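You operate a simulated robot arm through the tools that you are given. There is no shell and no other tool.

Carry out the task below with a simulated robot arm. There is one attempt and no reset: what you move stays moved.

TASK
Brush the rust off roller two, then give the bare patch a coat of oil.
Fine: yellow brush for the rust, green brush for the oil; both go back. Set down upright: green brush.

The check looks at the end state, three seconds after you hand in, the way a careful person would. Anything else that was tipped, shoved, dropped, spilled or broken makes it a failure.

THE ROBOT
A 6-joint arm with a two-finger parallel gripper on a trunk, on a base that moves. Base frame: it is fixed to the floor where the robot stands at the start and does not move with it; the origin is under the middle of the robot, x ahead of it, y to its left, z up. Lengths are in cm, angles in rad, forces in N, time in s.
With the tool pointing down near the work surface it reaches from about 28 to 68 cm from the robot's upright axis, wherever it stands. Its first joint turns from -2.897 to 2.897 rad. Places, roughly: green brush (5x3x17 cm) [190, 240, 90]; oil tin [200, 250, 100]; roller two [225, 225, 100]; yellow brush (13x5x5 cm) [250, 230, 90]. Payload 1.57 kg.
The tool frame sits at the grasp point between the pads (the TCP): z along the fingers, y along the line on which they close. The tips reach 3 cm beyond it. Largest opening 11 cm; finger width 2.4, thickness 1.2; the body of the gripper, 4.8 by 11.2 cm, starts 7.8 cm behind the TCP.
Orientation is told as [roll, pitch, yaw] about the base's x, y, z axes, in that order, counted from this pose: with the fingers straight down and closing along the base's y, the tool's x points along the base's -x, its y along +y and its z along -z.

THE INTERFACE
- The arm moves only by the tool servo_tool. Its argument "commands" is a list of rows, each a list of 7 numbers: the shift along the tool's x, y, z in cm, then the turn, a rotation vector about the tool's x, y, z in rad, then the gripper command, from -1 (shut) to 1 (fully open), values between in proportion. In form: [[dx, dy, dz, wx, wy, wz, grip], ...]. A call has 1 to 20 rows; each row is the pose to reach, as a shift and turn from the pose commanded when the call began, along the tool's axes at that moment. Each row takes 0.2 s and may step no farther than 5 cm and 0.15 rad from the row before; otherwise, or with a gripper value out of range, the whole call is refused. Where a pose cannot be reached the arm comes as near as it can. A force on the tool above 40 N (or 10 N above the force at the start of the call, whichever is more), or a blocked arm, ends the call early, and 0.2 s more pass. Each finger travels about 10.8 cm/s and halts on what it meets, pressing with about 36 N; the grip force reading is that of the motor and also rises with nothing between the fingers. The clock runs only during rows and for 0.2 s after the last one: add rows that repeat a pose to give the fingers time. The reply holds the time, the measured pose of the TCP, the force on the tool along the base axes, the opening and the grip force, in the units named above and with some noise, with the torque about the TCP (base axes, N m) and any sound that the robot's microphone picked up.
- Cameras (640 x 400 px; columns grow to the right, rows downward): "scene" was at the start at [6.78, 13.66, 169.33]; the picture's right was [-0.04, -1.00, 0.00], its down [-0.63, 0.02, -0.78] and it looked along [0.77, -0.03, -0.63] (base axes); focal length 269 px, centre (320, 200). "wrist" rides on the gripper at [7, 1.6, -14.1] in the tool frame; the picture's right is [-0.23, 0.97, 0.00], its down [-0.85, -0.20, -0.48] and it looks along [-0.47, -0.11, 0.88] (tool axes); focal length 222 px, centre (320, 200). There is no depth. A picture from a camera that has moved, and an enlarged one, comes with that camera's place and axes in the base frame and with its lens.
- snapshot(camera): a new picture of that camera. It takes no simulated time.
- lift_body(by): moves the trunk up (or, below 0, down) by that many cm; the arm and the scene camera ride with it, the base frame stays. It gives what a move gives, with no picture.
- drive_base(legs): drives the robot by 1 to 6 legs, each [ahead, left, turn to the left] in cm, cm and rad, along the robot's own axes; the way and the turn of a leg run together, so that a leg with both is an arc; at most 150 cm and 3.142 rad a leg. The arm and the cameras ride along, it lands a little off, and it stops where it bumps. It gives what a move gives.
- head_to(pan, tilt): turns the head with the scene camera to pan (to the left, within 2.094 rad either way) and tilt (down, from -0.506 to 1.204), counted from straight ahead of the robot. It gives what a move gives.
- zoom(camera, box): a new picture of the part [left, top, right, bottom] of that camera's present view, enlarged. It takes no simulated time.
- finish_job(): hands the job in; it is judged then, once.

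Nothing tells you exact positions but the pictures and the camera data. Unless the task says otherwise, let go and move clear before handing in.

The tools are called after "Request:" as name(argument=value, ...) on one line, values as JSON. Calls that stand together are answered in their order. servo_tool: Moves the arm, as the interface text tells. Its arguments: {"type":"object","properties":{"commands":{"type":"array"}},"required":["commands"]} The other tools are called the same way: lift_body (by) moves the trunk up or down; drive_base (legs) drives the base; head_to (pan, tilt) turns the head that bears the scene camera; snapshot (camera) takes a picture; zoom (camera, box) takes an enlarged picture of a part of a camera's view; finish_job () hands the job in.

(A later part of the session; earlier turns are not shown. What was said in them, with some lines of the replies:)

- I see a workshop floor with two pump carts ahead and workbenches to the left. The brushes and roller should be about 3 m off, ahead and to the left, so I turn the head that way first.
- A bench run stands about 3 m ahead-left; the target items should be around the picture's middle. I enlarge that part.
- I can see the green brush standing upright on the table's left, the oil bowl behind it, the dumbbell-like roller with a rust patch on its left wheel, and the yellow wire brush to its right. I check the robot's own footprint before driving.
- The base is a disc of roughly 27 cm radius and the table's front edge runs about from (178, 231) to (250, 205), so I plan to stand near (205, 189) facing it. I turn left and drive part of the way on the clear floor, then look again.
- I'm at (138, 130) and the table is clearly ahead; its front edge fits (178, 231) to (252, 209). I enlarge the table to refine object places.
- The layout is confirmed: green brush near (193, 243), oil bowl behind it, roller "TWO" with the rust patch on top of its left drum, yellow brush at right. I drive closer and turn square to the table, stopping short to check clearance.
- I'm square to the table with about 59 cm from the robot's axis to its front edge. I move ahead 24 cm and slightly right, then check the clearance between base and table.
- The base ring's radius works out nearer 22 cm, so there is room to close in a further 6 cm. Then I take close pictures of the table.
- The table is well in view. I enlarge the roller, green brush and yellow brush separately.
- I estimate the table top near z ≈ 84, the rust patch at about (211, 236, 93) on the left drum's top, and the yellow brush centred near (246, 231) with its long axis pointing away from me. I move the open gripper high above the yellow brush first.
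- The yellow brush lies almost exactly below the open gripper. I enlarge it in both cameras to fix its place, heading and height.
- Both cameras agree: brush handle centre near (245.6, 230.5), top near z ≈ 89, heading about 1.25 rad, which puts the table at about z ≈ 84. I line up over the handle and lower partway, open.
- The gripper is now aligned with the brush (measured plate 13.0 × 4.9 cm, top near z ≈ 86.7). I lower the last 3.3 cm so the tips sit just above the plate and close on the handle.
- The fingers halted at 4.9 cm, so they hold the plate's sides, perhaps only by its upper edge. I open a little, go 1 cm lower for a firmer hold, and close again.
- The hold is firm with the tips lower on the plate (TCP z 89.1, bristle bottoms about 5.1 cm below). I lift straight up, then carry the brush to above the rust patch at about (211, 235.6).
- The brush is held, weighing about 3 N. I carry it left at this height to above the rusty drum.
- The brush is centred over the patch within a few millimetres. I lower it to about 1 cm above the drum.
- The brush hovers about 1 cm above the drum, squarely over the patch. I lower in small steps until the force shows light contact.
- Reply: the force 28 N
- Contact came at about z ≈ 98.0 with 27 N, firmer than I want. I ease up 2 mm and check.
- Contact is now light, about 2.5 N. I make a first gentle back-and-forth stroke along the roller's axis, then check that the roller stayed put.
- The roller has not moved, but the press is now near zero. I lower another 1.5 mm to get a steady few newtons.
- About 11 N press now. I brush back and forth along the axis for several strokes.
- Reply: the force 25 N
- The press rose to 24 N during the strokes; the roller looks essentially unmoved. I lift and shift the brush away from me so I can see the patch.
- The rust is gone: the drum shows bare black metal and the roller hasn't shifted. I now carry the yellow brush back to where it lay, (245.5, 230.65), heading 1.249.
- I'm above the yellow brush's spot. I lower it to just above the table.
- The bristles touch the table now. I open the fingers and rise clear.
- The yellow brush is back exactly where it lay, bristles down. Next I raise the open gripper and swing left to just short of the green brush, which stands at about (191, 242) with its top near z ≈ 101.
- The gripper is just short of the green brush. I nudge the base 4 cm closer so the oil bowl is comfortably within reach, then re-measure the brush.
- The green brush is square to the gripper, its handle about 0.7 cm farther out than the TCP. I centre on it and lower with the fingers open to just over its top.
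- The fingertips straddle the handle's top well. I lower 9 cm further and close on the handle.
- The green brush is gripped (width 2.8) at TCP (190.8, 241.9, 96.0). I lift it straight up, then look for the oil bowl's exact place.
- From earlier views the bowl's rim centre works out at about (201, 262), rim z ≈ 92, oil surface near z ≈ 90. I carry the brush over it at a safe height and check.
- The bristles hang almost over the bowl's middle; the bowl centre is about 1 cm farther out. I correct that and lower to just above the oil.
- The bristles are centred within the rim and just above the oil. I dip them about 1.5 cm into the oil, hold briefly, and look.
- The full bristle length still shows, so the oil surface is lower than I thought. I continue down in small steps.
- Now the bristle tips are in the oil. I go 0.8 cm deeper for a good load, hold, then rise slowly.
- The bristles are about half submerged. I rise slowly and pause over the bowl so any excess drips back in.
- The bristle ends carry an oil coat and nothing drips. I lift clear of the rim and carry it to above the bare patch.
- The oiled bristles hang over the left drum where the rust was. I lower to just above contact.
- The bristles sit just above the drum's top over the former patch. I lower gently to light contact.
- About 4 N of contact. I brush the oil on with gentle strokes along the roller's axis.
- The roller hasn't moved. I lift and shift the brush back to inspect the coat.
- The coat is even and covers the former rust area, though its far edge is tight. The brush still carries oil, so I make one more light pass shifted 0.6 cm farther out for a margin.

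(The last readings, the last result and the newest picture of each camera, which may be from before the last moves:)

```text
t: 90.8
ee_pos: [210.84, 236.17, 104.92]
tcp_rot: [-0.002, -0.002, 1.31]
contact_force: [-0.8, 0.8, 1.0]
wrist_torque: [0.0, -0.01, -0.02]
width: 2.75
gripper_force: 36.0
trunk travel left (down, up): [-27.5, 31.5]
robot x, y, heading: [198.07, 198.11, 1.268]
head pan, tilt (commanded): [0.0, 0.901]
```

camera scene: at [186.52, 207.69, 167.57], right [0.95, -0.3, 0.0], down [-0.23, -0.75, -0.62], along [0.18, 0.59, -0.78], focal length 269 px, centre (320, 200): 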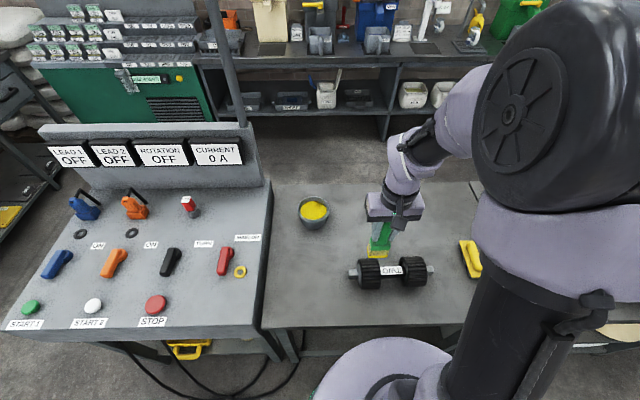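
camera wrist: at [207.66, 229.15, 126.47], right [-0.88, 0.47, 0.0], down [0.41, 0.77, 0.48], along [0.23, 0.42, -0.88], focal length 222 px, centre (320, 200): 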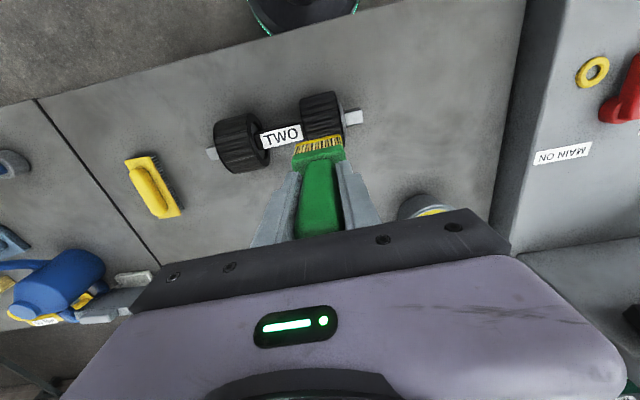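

Light contact again at about 3–4 N. I make one gentle pass along the axis and lift away to inspect.

Request:
servo_tool(commands=[[0, 0.6, 0.02, 0, 0, 0, -1], [0, 1.2, 0.02, 0, 0, 0, -1], [0, 0.6, 0.02, 0, 0, 0, -1], [0, 0, 0.02, 0, 0, 0, -1], [0, -0.6, 0.02, 0, 0, 0, -1], [0, -1.2, 0.02, 0, 0, 0, -1], [0, -0.6, 0.02, 0, 0, 0, -1], [0, 0, 0.02, 0, 0, 0, -1], [0, 0, -1, 0, 0, 0, -1], [0, 0, -4, 0, 0, 0, -1], [-3, 0, -7, 0, 0, 0, -1], [-7, 0, -8, 0, 0, 0, -1], [-9.4, 0, -8, 0, 0, 0, -1], [-9.4, 0, -8, 0, 0, 0, -1]])

Request:
zoom(camera="scene", box=[344, 250, 392, 280])

Request:
zoom(camera="scene", box=[240, 180, 480, 330])

```text
t: 93.8
ee_pos: [213.31, 245.25, 112.95]
tcp_rot: [0.0, 0.0, 1.308]
contact_force: [0.2, 0.5, -2.0]
wrist_torque: [0.02, -0.04, -0.02]
width: 2.78
gripper_force: 36.6
trunk travel left (down, up): [-27.5, 31.5]
robot x, y, heading: [198.18, 197.82, 1.267]
head pan, tilt (commanded): [0.0, 0.901]
```

```text
13.33 times, centred on (368, 265) of scene
camera zoom: at [186.53, 207.59, 167.58], right [0.95, -0.3, 0.0], down [-0.23, -0.75, -0.62], along [0.18, 0.59, -0.78], focal length 3592 px, centre (-320, -667)
```

zoom: 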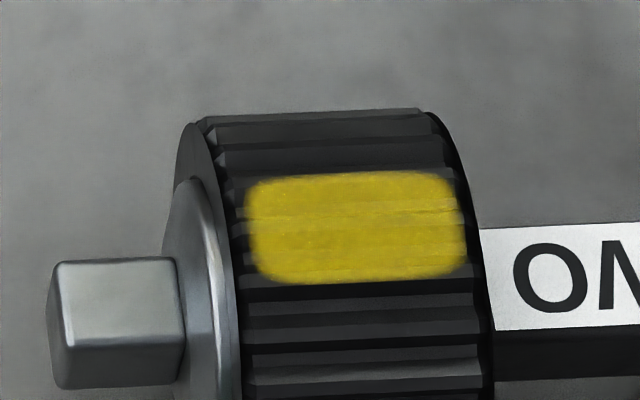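

```text
2.67 times, centred on (360, 255) of scene
camera zoom: at [186.53, 207.59, 167.58], right [0.95, -0.3, 0.0], down [-0.23, -0.75, -0.62], along [0.18, 0.59, -0.78], focal length 718 px, centre (213, 53)
```

zoom: 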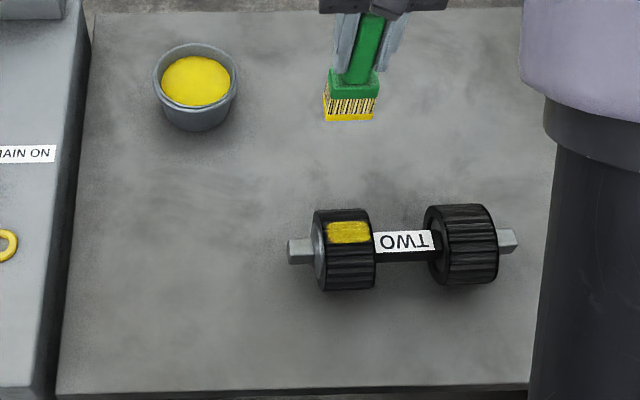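

The coat is complete and the roller unmoved. I carry the green brush back to its own spot at (190.8, 241.9) and lower it upright.

Request:
servo_tool(commands=[[1.5, 3.5, 0, 0, 0, 0.01, -1], [3.0, 7.0, 0, 0, 0, 0.01, -1], [4.6, 10.5, 0, 0, 0, 0.02, -1], [6.1, 14.0, 0, 0, 0, 0.03, -1], [7.6, 17.5, 0, 0, 0, 0.04, -1], [9.1, 20.84, 0, 0, 0, 0.04, -1], [9.1, 20.84, 0, 0, 0, 0.04, -1], [9.1, 20.84, 0, 0, 0, 0.04, -1]])

Request:
snapshot(camera="wrist")

Request:
zoom(camera="scene", box=[240, 180, 400, 280])

```text
t: 95.6
ee_pos: [190.59, 241.82, 113.05]
tcp_rot: [0.0, 0.001, 1.268]
contact_force: [0.9, -0.2, -2.6]
wrist_torque: [0.0, 0.01, -0.03]
width: 2.78
gripper_force: 35.9
trunk travel left (down, up): [-27.5, 31.5]
robot x, y, heading: [197.87, 198.16, 1.27]
head pan, tilt (commanded): [0.0, 0.901]
```

```text
taken
camera wrist: at [186.98, 235.61, 127.08], right [-0.86, 0.51, 0.0], down [0.45, 0.76, 0.48], along [0.24, 0.41, -0.88], focal length 222 px, centre (320, 200)
```

wrist: 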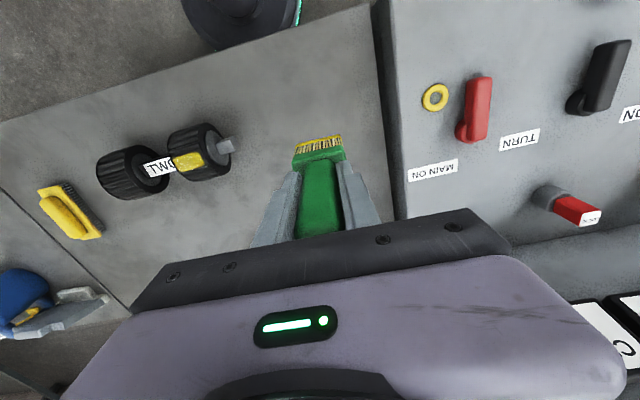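

```text
4.00 times, centred on (320, 230) of scene
camera zoom: at [186.5, 207.61, 167.57], right [0.95, -0.3, 0.0], down [-0.23, -0.75, -0.62], along [0.18, 0.59, -0.78], focal length 1078 px, centre (320, 80)
```

zoom: 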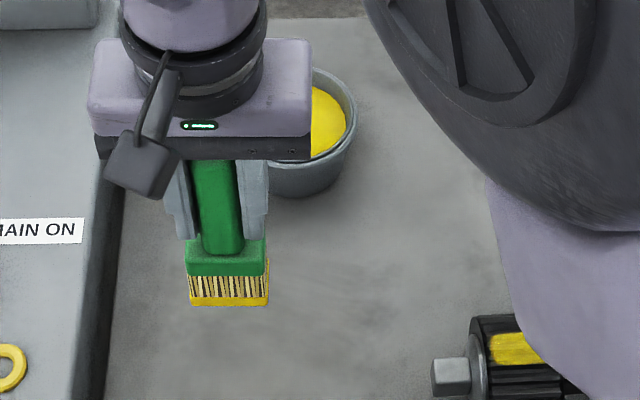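

I'm over the green brush's spot; I lower it to just above the table.

Request:
servo_tool(commands=[[0, -0.1, 4, 0, 0, 0, -1], [0, -0.1, 8, 0, 0, 0, -1], [0, -0.1, 12, 0, 0, 0, -1], [0, -0.1, 15, 0, 0, 0, -1], [0, -0.1, 16.4, 0, 0, 0, -1], [0, -0.1, 16.7, 0, 0, 0, -1], [0, -0.1, 16.7, 0, 0, 0, -1]])

```text
t: 97.2
ee_pos: [190.96, 241.9, 96.19]
tcp_rot: [0.0, 0.0, 1.269]
contact_force: [0.2, 0.2, -1.2]
wrist_torque: [0.03, 0.0, 0.0]
width: 2.8
gripper_force: 36.2
trunk travel left (down, up): [-27.5, 31.5]
robot x, y, heading: [197.9, 198.18, 1.269]
head pan, tilt (commanded): [0.0, 0.901]
```

Request:
servo_tool(commands=[[0, 0, 0.15, 0, 0, 0, -1], [0, 0, 0.2, 0, 0, 0, -1], [0, 0, 0.2, 0, 0, 0, -1]])

```text
t: 98.0
ee_pos: [190.84, 241.88, 96.09]
tcp_rot: [-0.001, 0.001, 1.267]
contact_force: [0.0, -0.3, -2.6]
wrist_torque: [-0.05, 0.02, 0.02]
width: 2.78
gripper_force: 35.7
trunk travel left (down, up): [-27.5, 31.5]
robot x, y, heading: [197.83, 198.18, 1.262]
head pan, tilt (commanded): [0.0, 0.901]
```

Request:
servo_tool(commands=[[0, 0, 0.1, 0, 0, 0, -1], [0, 0, 0.1, 0, 0, 0, -1]])

```text
t: 98.6
ee_pos: [190.88, 242.08, 95.94]
tcp_rot: [0.001, -0.002, 1.268]
contact_force: [0.9, 0.0, 0.5]
wrist_torque: [0.06, -0.15, 0.01]
width: 2.74
gripper_force: 36.1
trunk travel left (down, up): [-27.5, 31.5]
robot x, y, heading: [197.88, 197.95, 1.267]
head pan, tilt (commanded): [0.0, 0.901]
```

The bristles now rest on the table. I check that the brush is upright before letting go.

Request:
zoom(camera="scene", box=[256, 210, 352, 270])

Request:
zoom(camera="wrist", box=[240, 100, 400, 250])

```text
6.67 times, centred on (304, 240) of scene
camera zoom: at [186.54, 207.6, 167.58], right [0.95, -0.3, 0.0], down [-0.23, -0.75, -0.62], along [0.18, 0.59, -0.78], focal length 1796 px, centre (427, -67)
```

zoom: 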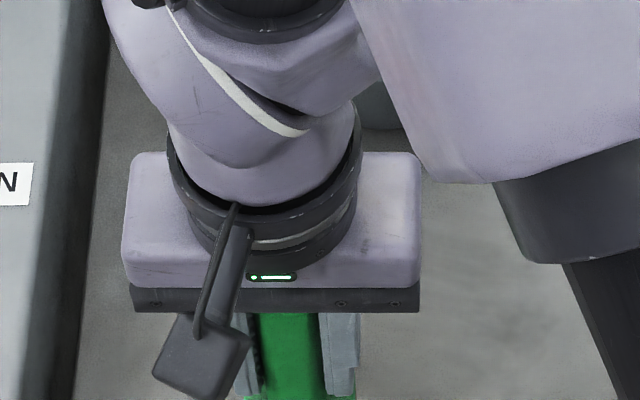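

```text
2.67 times, centred on (320, 175) of wrist
camera zoom: at [187.23, 235.6, 109.99], right [-0.86, 0.51, 0.0], down [0.45, 0.76, 0.48], along [0.24, 0.41, -0.88], focal length 592 px, centre (320, 267)
```

zoom: 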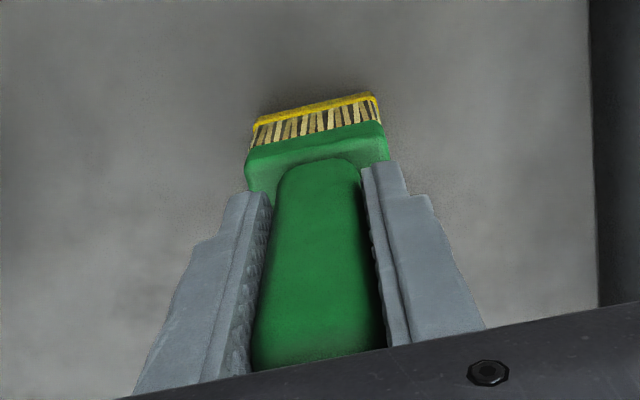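

It stands square between the fingers. I open slowly and then rise straight up.

Request:
servo_tool(commands=[[0, 0, 0, 0, 0, 0, -0.45], [0, 0, 0, 0, 0, 0, -0.35], [0, 0, 0, 0, 0, 0, -0.2], [0, 0, 0, 0, 0, 0, 0], [0, 0, 0, 0, 0, 0, 0.2], [0, 0, 0, 0, 0, 0, 0.3], [0, 0, 0, 0, 0, 0, 0.3]])

Request:
zoom(camera="wrist", box=[240, 100, 400, 250])

```text
t: 100.2
ee_pos: [190.91, 241.86, 95.97]
tcp_rot: [0.001, -0.001, 1.269]
contact_force: [0.7, 0.4, 0.9]
wrist_torque: [0.02, 0.01, 0.0]
width: 7.15
gripper_force: 0.1
trunk travel left (down, up): [-27.5, 31.5]
robot x, y, heading: [198.1, 197.72, 1.27]
head pan, tilt (commanded): [0.0, 0.901]
```

```text
2.67 times, centred on (320, 175) of wrist
camera zoom: at [187.22, 235.6, 109.98], right [-0.86, 0.51, 0.0], down [0.45, 0.76, 0.48], along [0.24, 0.41, -0.88], focal length 592 px, centre (320, 267)
```

zoom: 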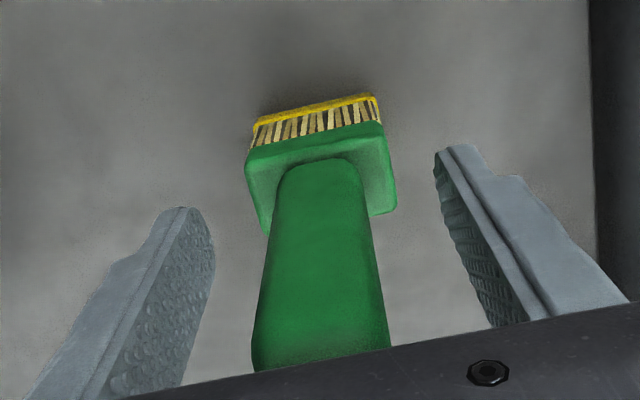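

The green brush stands by itself between the open fingers. I rise straight up well above it and draw back towards myself.

Request:
servo_tool(commands=[[0, 0, -2, 0, 0, 0, 0.3], [0, 0, -5, 0, 0, 0, 0.3], [0, 0, -9, 0, 0, 0, 0.3], [0, 0, -13, 0, 0, 0, 0.3], [0, 0, -17, 0, 0, 0, 0.3], [0, 0, -20, 0, 0, 0, 0.3], [3, 0, -22, 0, 0, 0, 0.3], [7, 0, -22, 0, 0, 0, 0.3], [10, -3, -22, 0, 0, 0, 0.3], [10, -3, -22, 0, 0, 0, 0.3]])

Request:
snapshot(camera="scene")

Request:
snapshot(camera="wrist")

```text
t: 102.4
ee_pos: [190.7, 231.26, 117.96]
tcp_rot: [0.002, 0.001, 1.269]
contact_force: [-0.6, 0.9, 0.1]
wrist_torque: [0.0, 0.01, 0.0]
width: 7.16
gripper_force: 0.0
trunk travel left (down, up): [-27.5, 31.5]
robot x, y, heading: [198.23, 198.63, 1.269]
head pan, tilt (commanded): [0.0, 0.901]
```

```text
taken
camera scene: at [186.46, 207.72, 167.56], right [0.95, -0.3, 0.0], down [-0.23, -0.75, -0.62], along [0.18, 0.59, -0.78], focal length 269 px, centre (320, 200)
```

scene: 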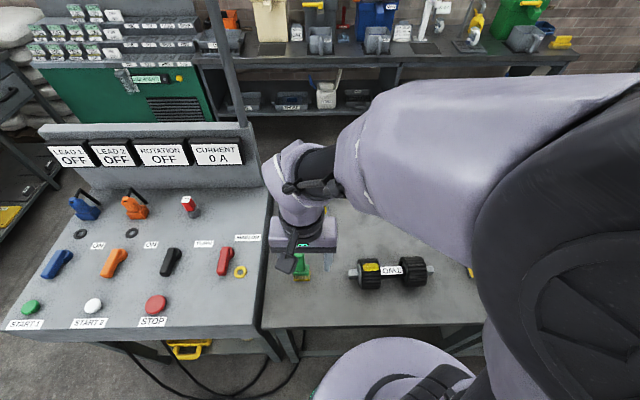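

```text
taken
camera wrist: at [187.02, 225.0, 131.92], right [-0.86, 0.51, 0.0], down [0.45, 0.76, 0.48], along [0.24, 0.41, -0.88], focal length 222 px, centre (320, 200)
```

wrist: 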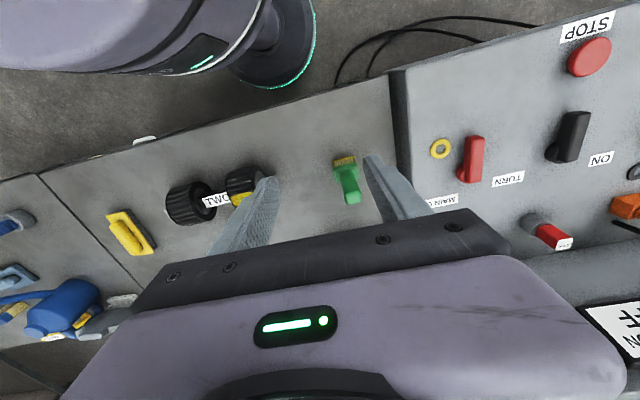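

The green brush stands upright in its place and everything else looks untouched. I back the robot off 30 cm so the view is clear for a last check.

Request:
drive_base(legs=[[-30, 0, 0]])

Request:
head_to(pan=-0.1, tilt=0.65)

Request:
snapshot(camera="scene")

Request:
zoom(camera="scene", box=[280, 140, 520, 290])

```text
t: 104.4
ee_pos: [181.98, 202.91, 118.04]
tcp_rot: [0.0, -0.002, 1.268]
contact_force: [-0.6, 0.9, -0.7]
wrist_torque: [-0.02, -0.03, -0.01]
width: 7.15
gripper_force: 0.1
trunk travel left (down, up): [-27.5, 31.5]
robot x, y, heading: [189.49, 169.94, 1.271]
head pan, tilt (commanded): [0.0, 0.901]
```

```text
t: 105.2
ee_pos: [181.92, 203.06, 117.95]
tcp_rot: [0.001, -0.002, 1.267]
contact_force: [-0.4, -0.5, -0.4]
wrist_torque: [-0.02, -0.01, 0.0]
width: 7.13
gripper_force: 0.0
trunk travel left (down, up): [-27.5, 31.5]
robot x, y, heading: [188.92, 170.08, 1.27]
head pan, tilt (commanded): [-0.099, 0.649]
```

```text
taken
camera scene: at [178.91, 180.13, 169.62], right [0.92, -0.39, 0.0], down [-0.24, -0.56, -0.8], along [0.31, 0.73, -0.61], focal length 269 px, centre (320, 200)
```

scene: 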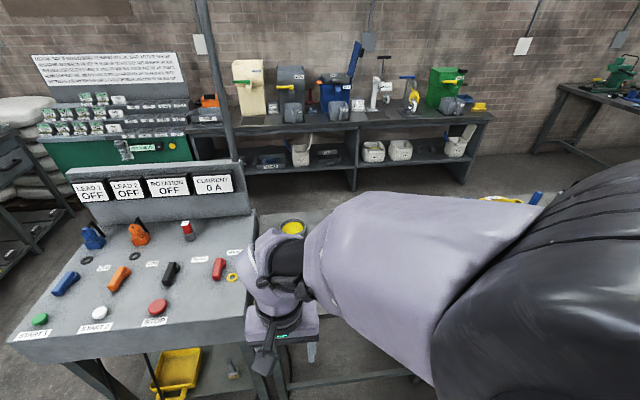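

```text
2.67 times, centred on (400, 215) of scene
camera zoom: at [178.91, 180.13, 169.62], right [0.92, -0.39, 0.0], down [-0.24, -0.56, -0.8], along [0.31, 0.73, -0.61], focal length 718 px, centre (107, 160)
```

zoom: 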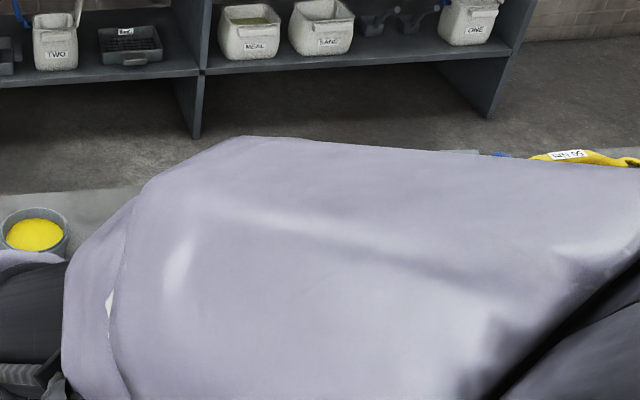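

The arm blocks the view, so I swing it to the right at the same height for the final look.

Request:
servo_tool(commands=[[-1, -4, 0, 0, 0, 0, 0.3], [-2, -8, 0, 0, 0, 0, 0.3], [-3, -12, 0, 0, 0, 0, 0.3], [-3, -16, 0, 0, 0, 0, 0.3], [-3, -20, 0, 0, 0, 0, 0.3], [-3, -24, 0, 0, 0, 0, 0.3], [-3, -28, 0, 0, 0, 0, 0.3], [-3, -32, 0, 0, 0, 0, 0.3], [-3, -32, 0, 0, 0, 0, 0.3]])

Request:
snapshot(camera="scene")

Request:
zoom(camera="scene", box=[230, 190, 470, 340])

```text
t: 107.2
ee_pos: [213.43, 196.34, 117.91]
tcp_rot: [0.0, 0.0, 1.268]
contact_force: [0.4, -0.2, 0.3]
wrist_torque: [0.02, -0.02, 0.02]
width: 7.13
gripper_force: 0.1
trunk travel left (down, up): [-27.5, 31.5]
robot x, y, heading: [189.36, 169.77, 1.269]
head pan, tilt (commanded): [-0.099, 0.649]
```

```text
taken
camera scene: at [178.83, 180.13, 169.62], right [0.92, -0.39, 0.0], down [-0.23, -0.56, -0.8], along [0.31, 0.73, -0.6], focal length 269 px, centre (320, 200)
```

scene: 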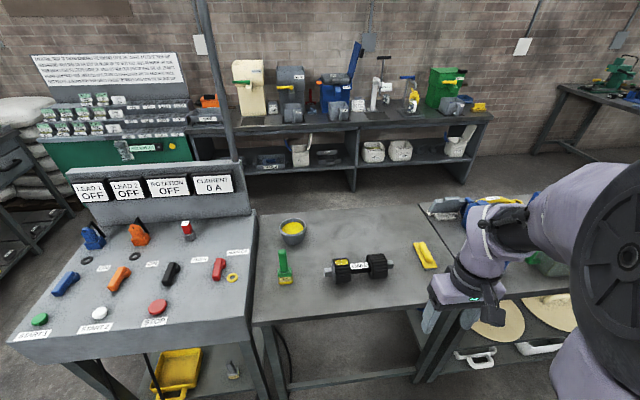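

```text
2.67 times, centred on (350, 265) of scene
camera zoom: at [178.83, 180.13, 169.62], right [0.92, -0.39, 0.0], down [-0.23, -0.56, -0.8], along [0.31, 0.73, -0.6], focal length 718 px, centre (240, 27)
```

zoom: 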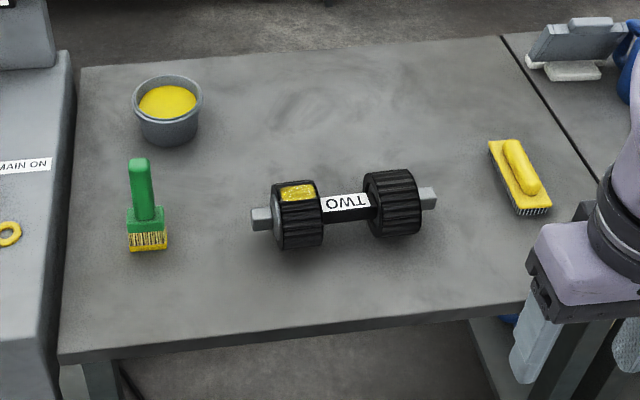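

All is in order: the rust is gone and the patch oiled, the green brush stands upright in its place, the yellow brush lies back where it was, and the bowl and roller are undisturbed. I hand in.

Request:
finish_job()

```text
The job is handed in.
```

The rust is off roller two, and the bare patch has an even coat of oil. I've handed the job in; the check's result hasn't come back.

- **Roller two:** I brushed the patch on the left drum until only bare metal showed, then oiled the same area. The roller stayed where it was.
- **Yellow brush:** It is back in its original spot, bristles down.
- **Green brush:** It is back in its original spot, standing upright on its bristles. Its bristle tips still have oil on them.
- **Everything else:** In the last picture the oil tin was in place. I saw no spills, and nothing had been tipped or moved.

The gripper is open and the robot has backed about 30 cm away from the table.
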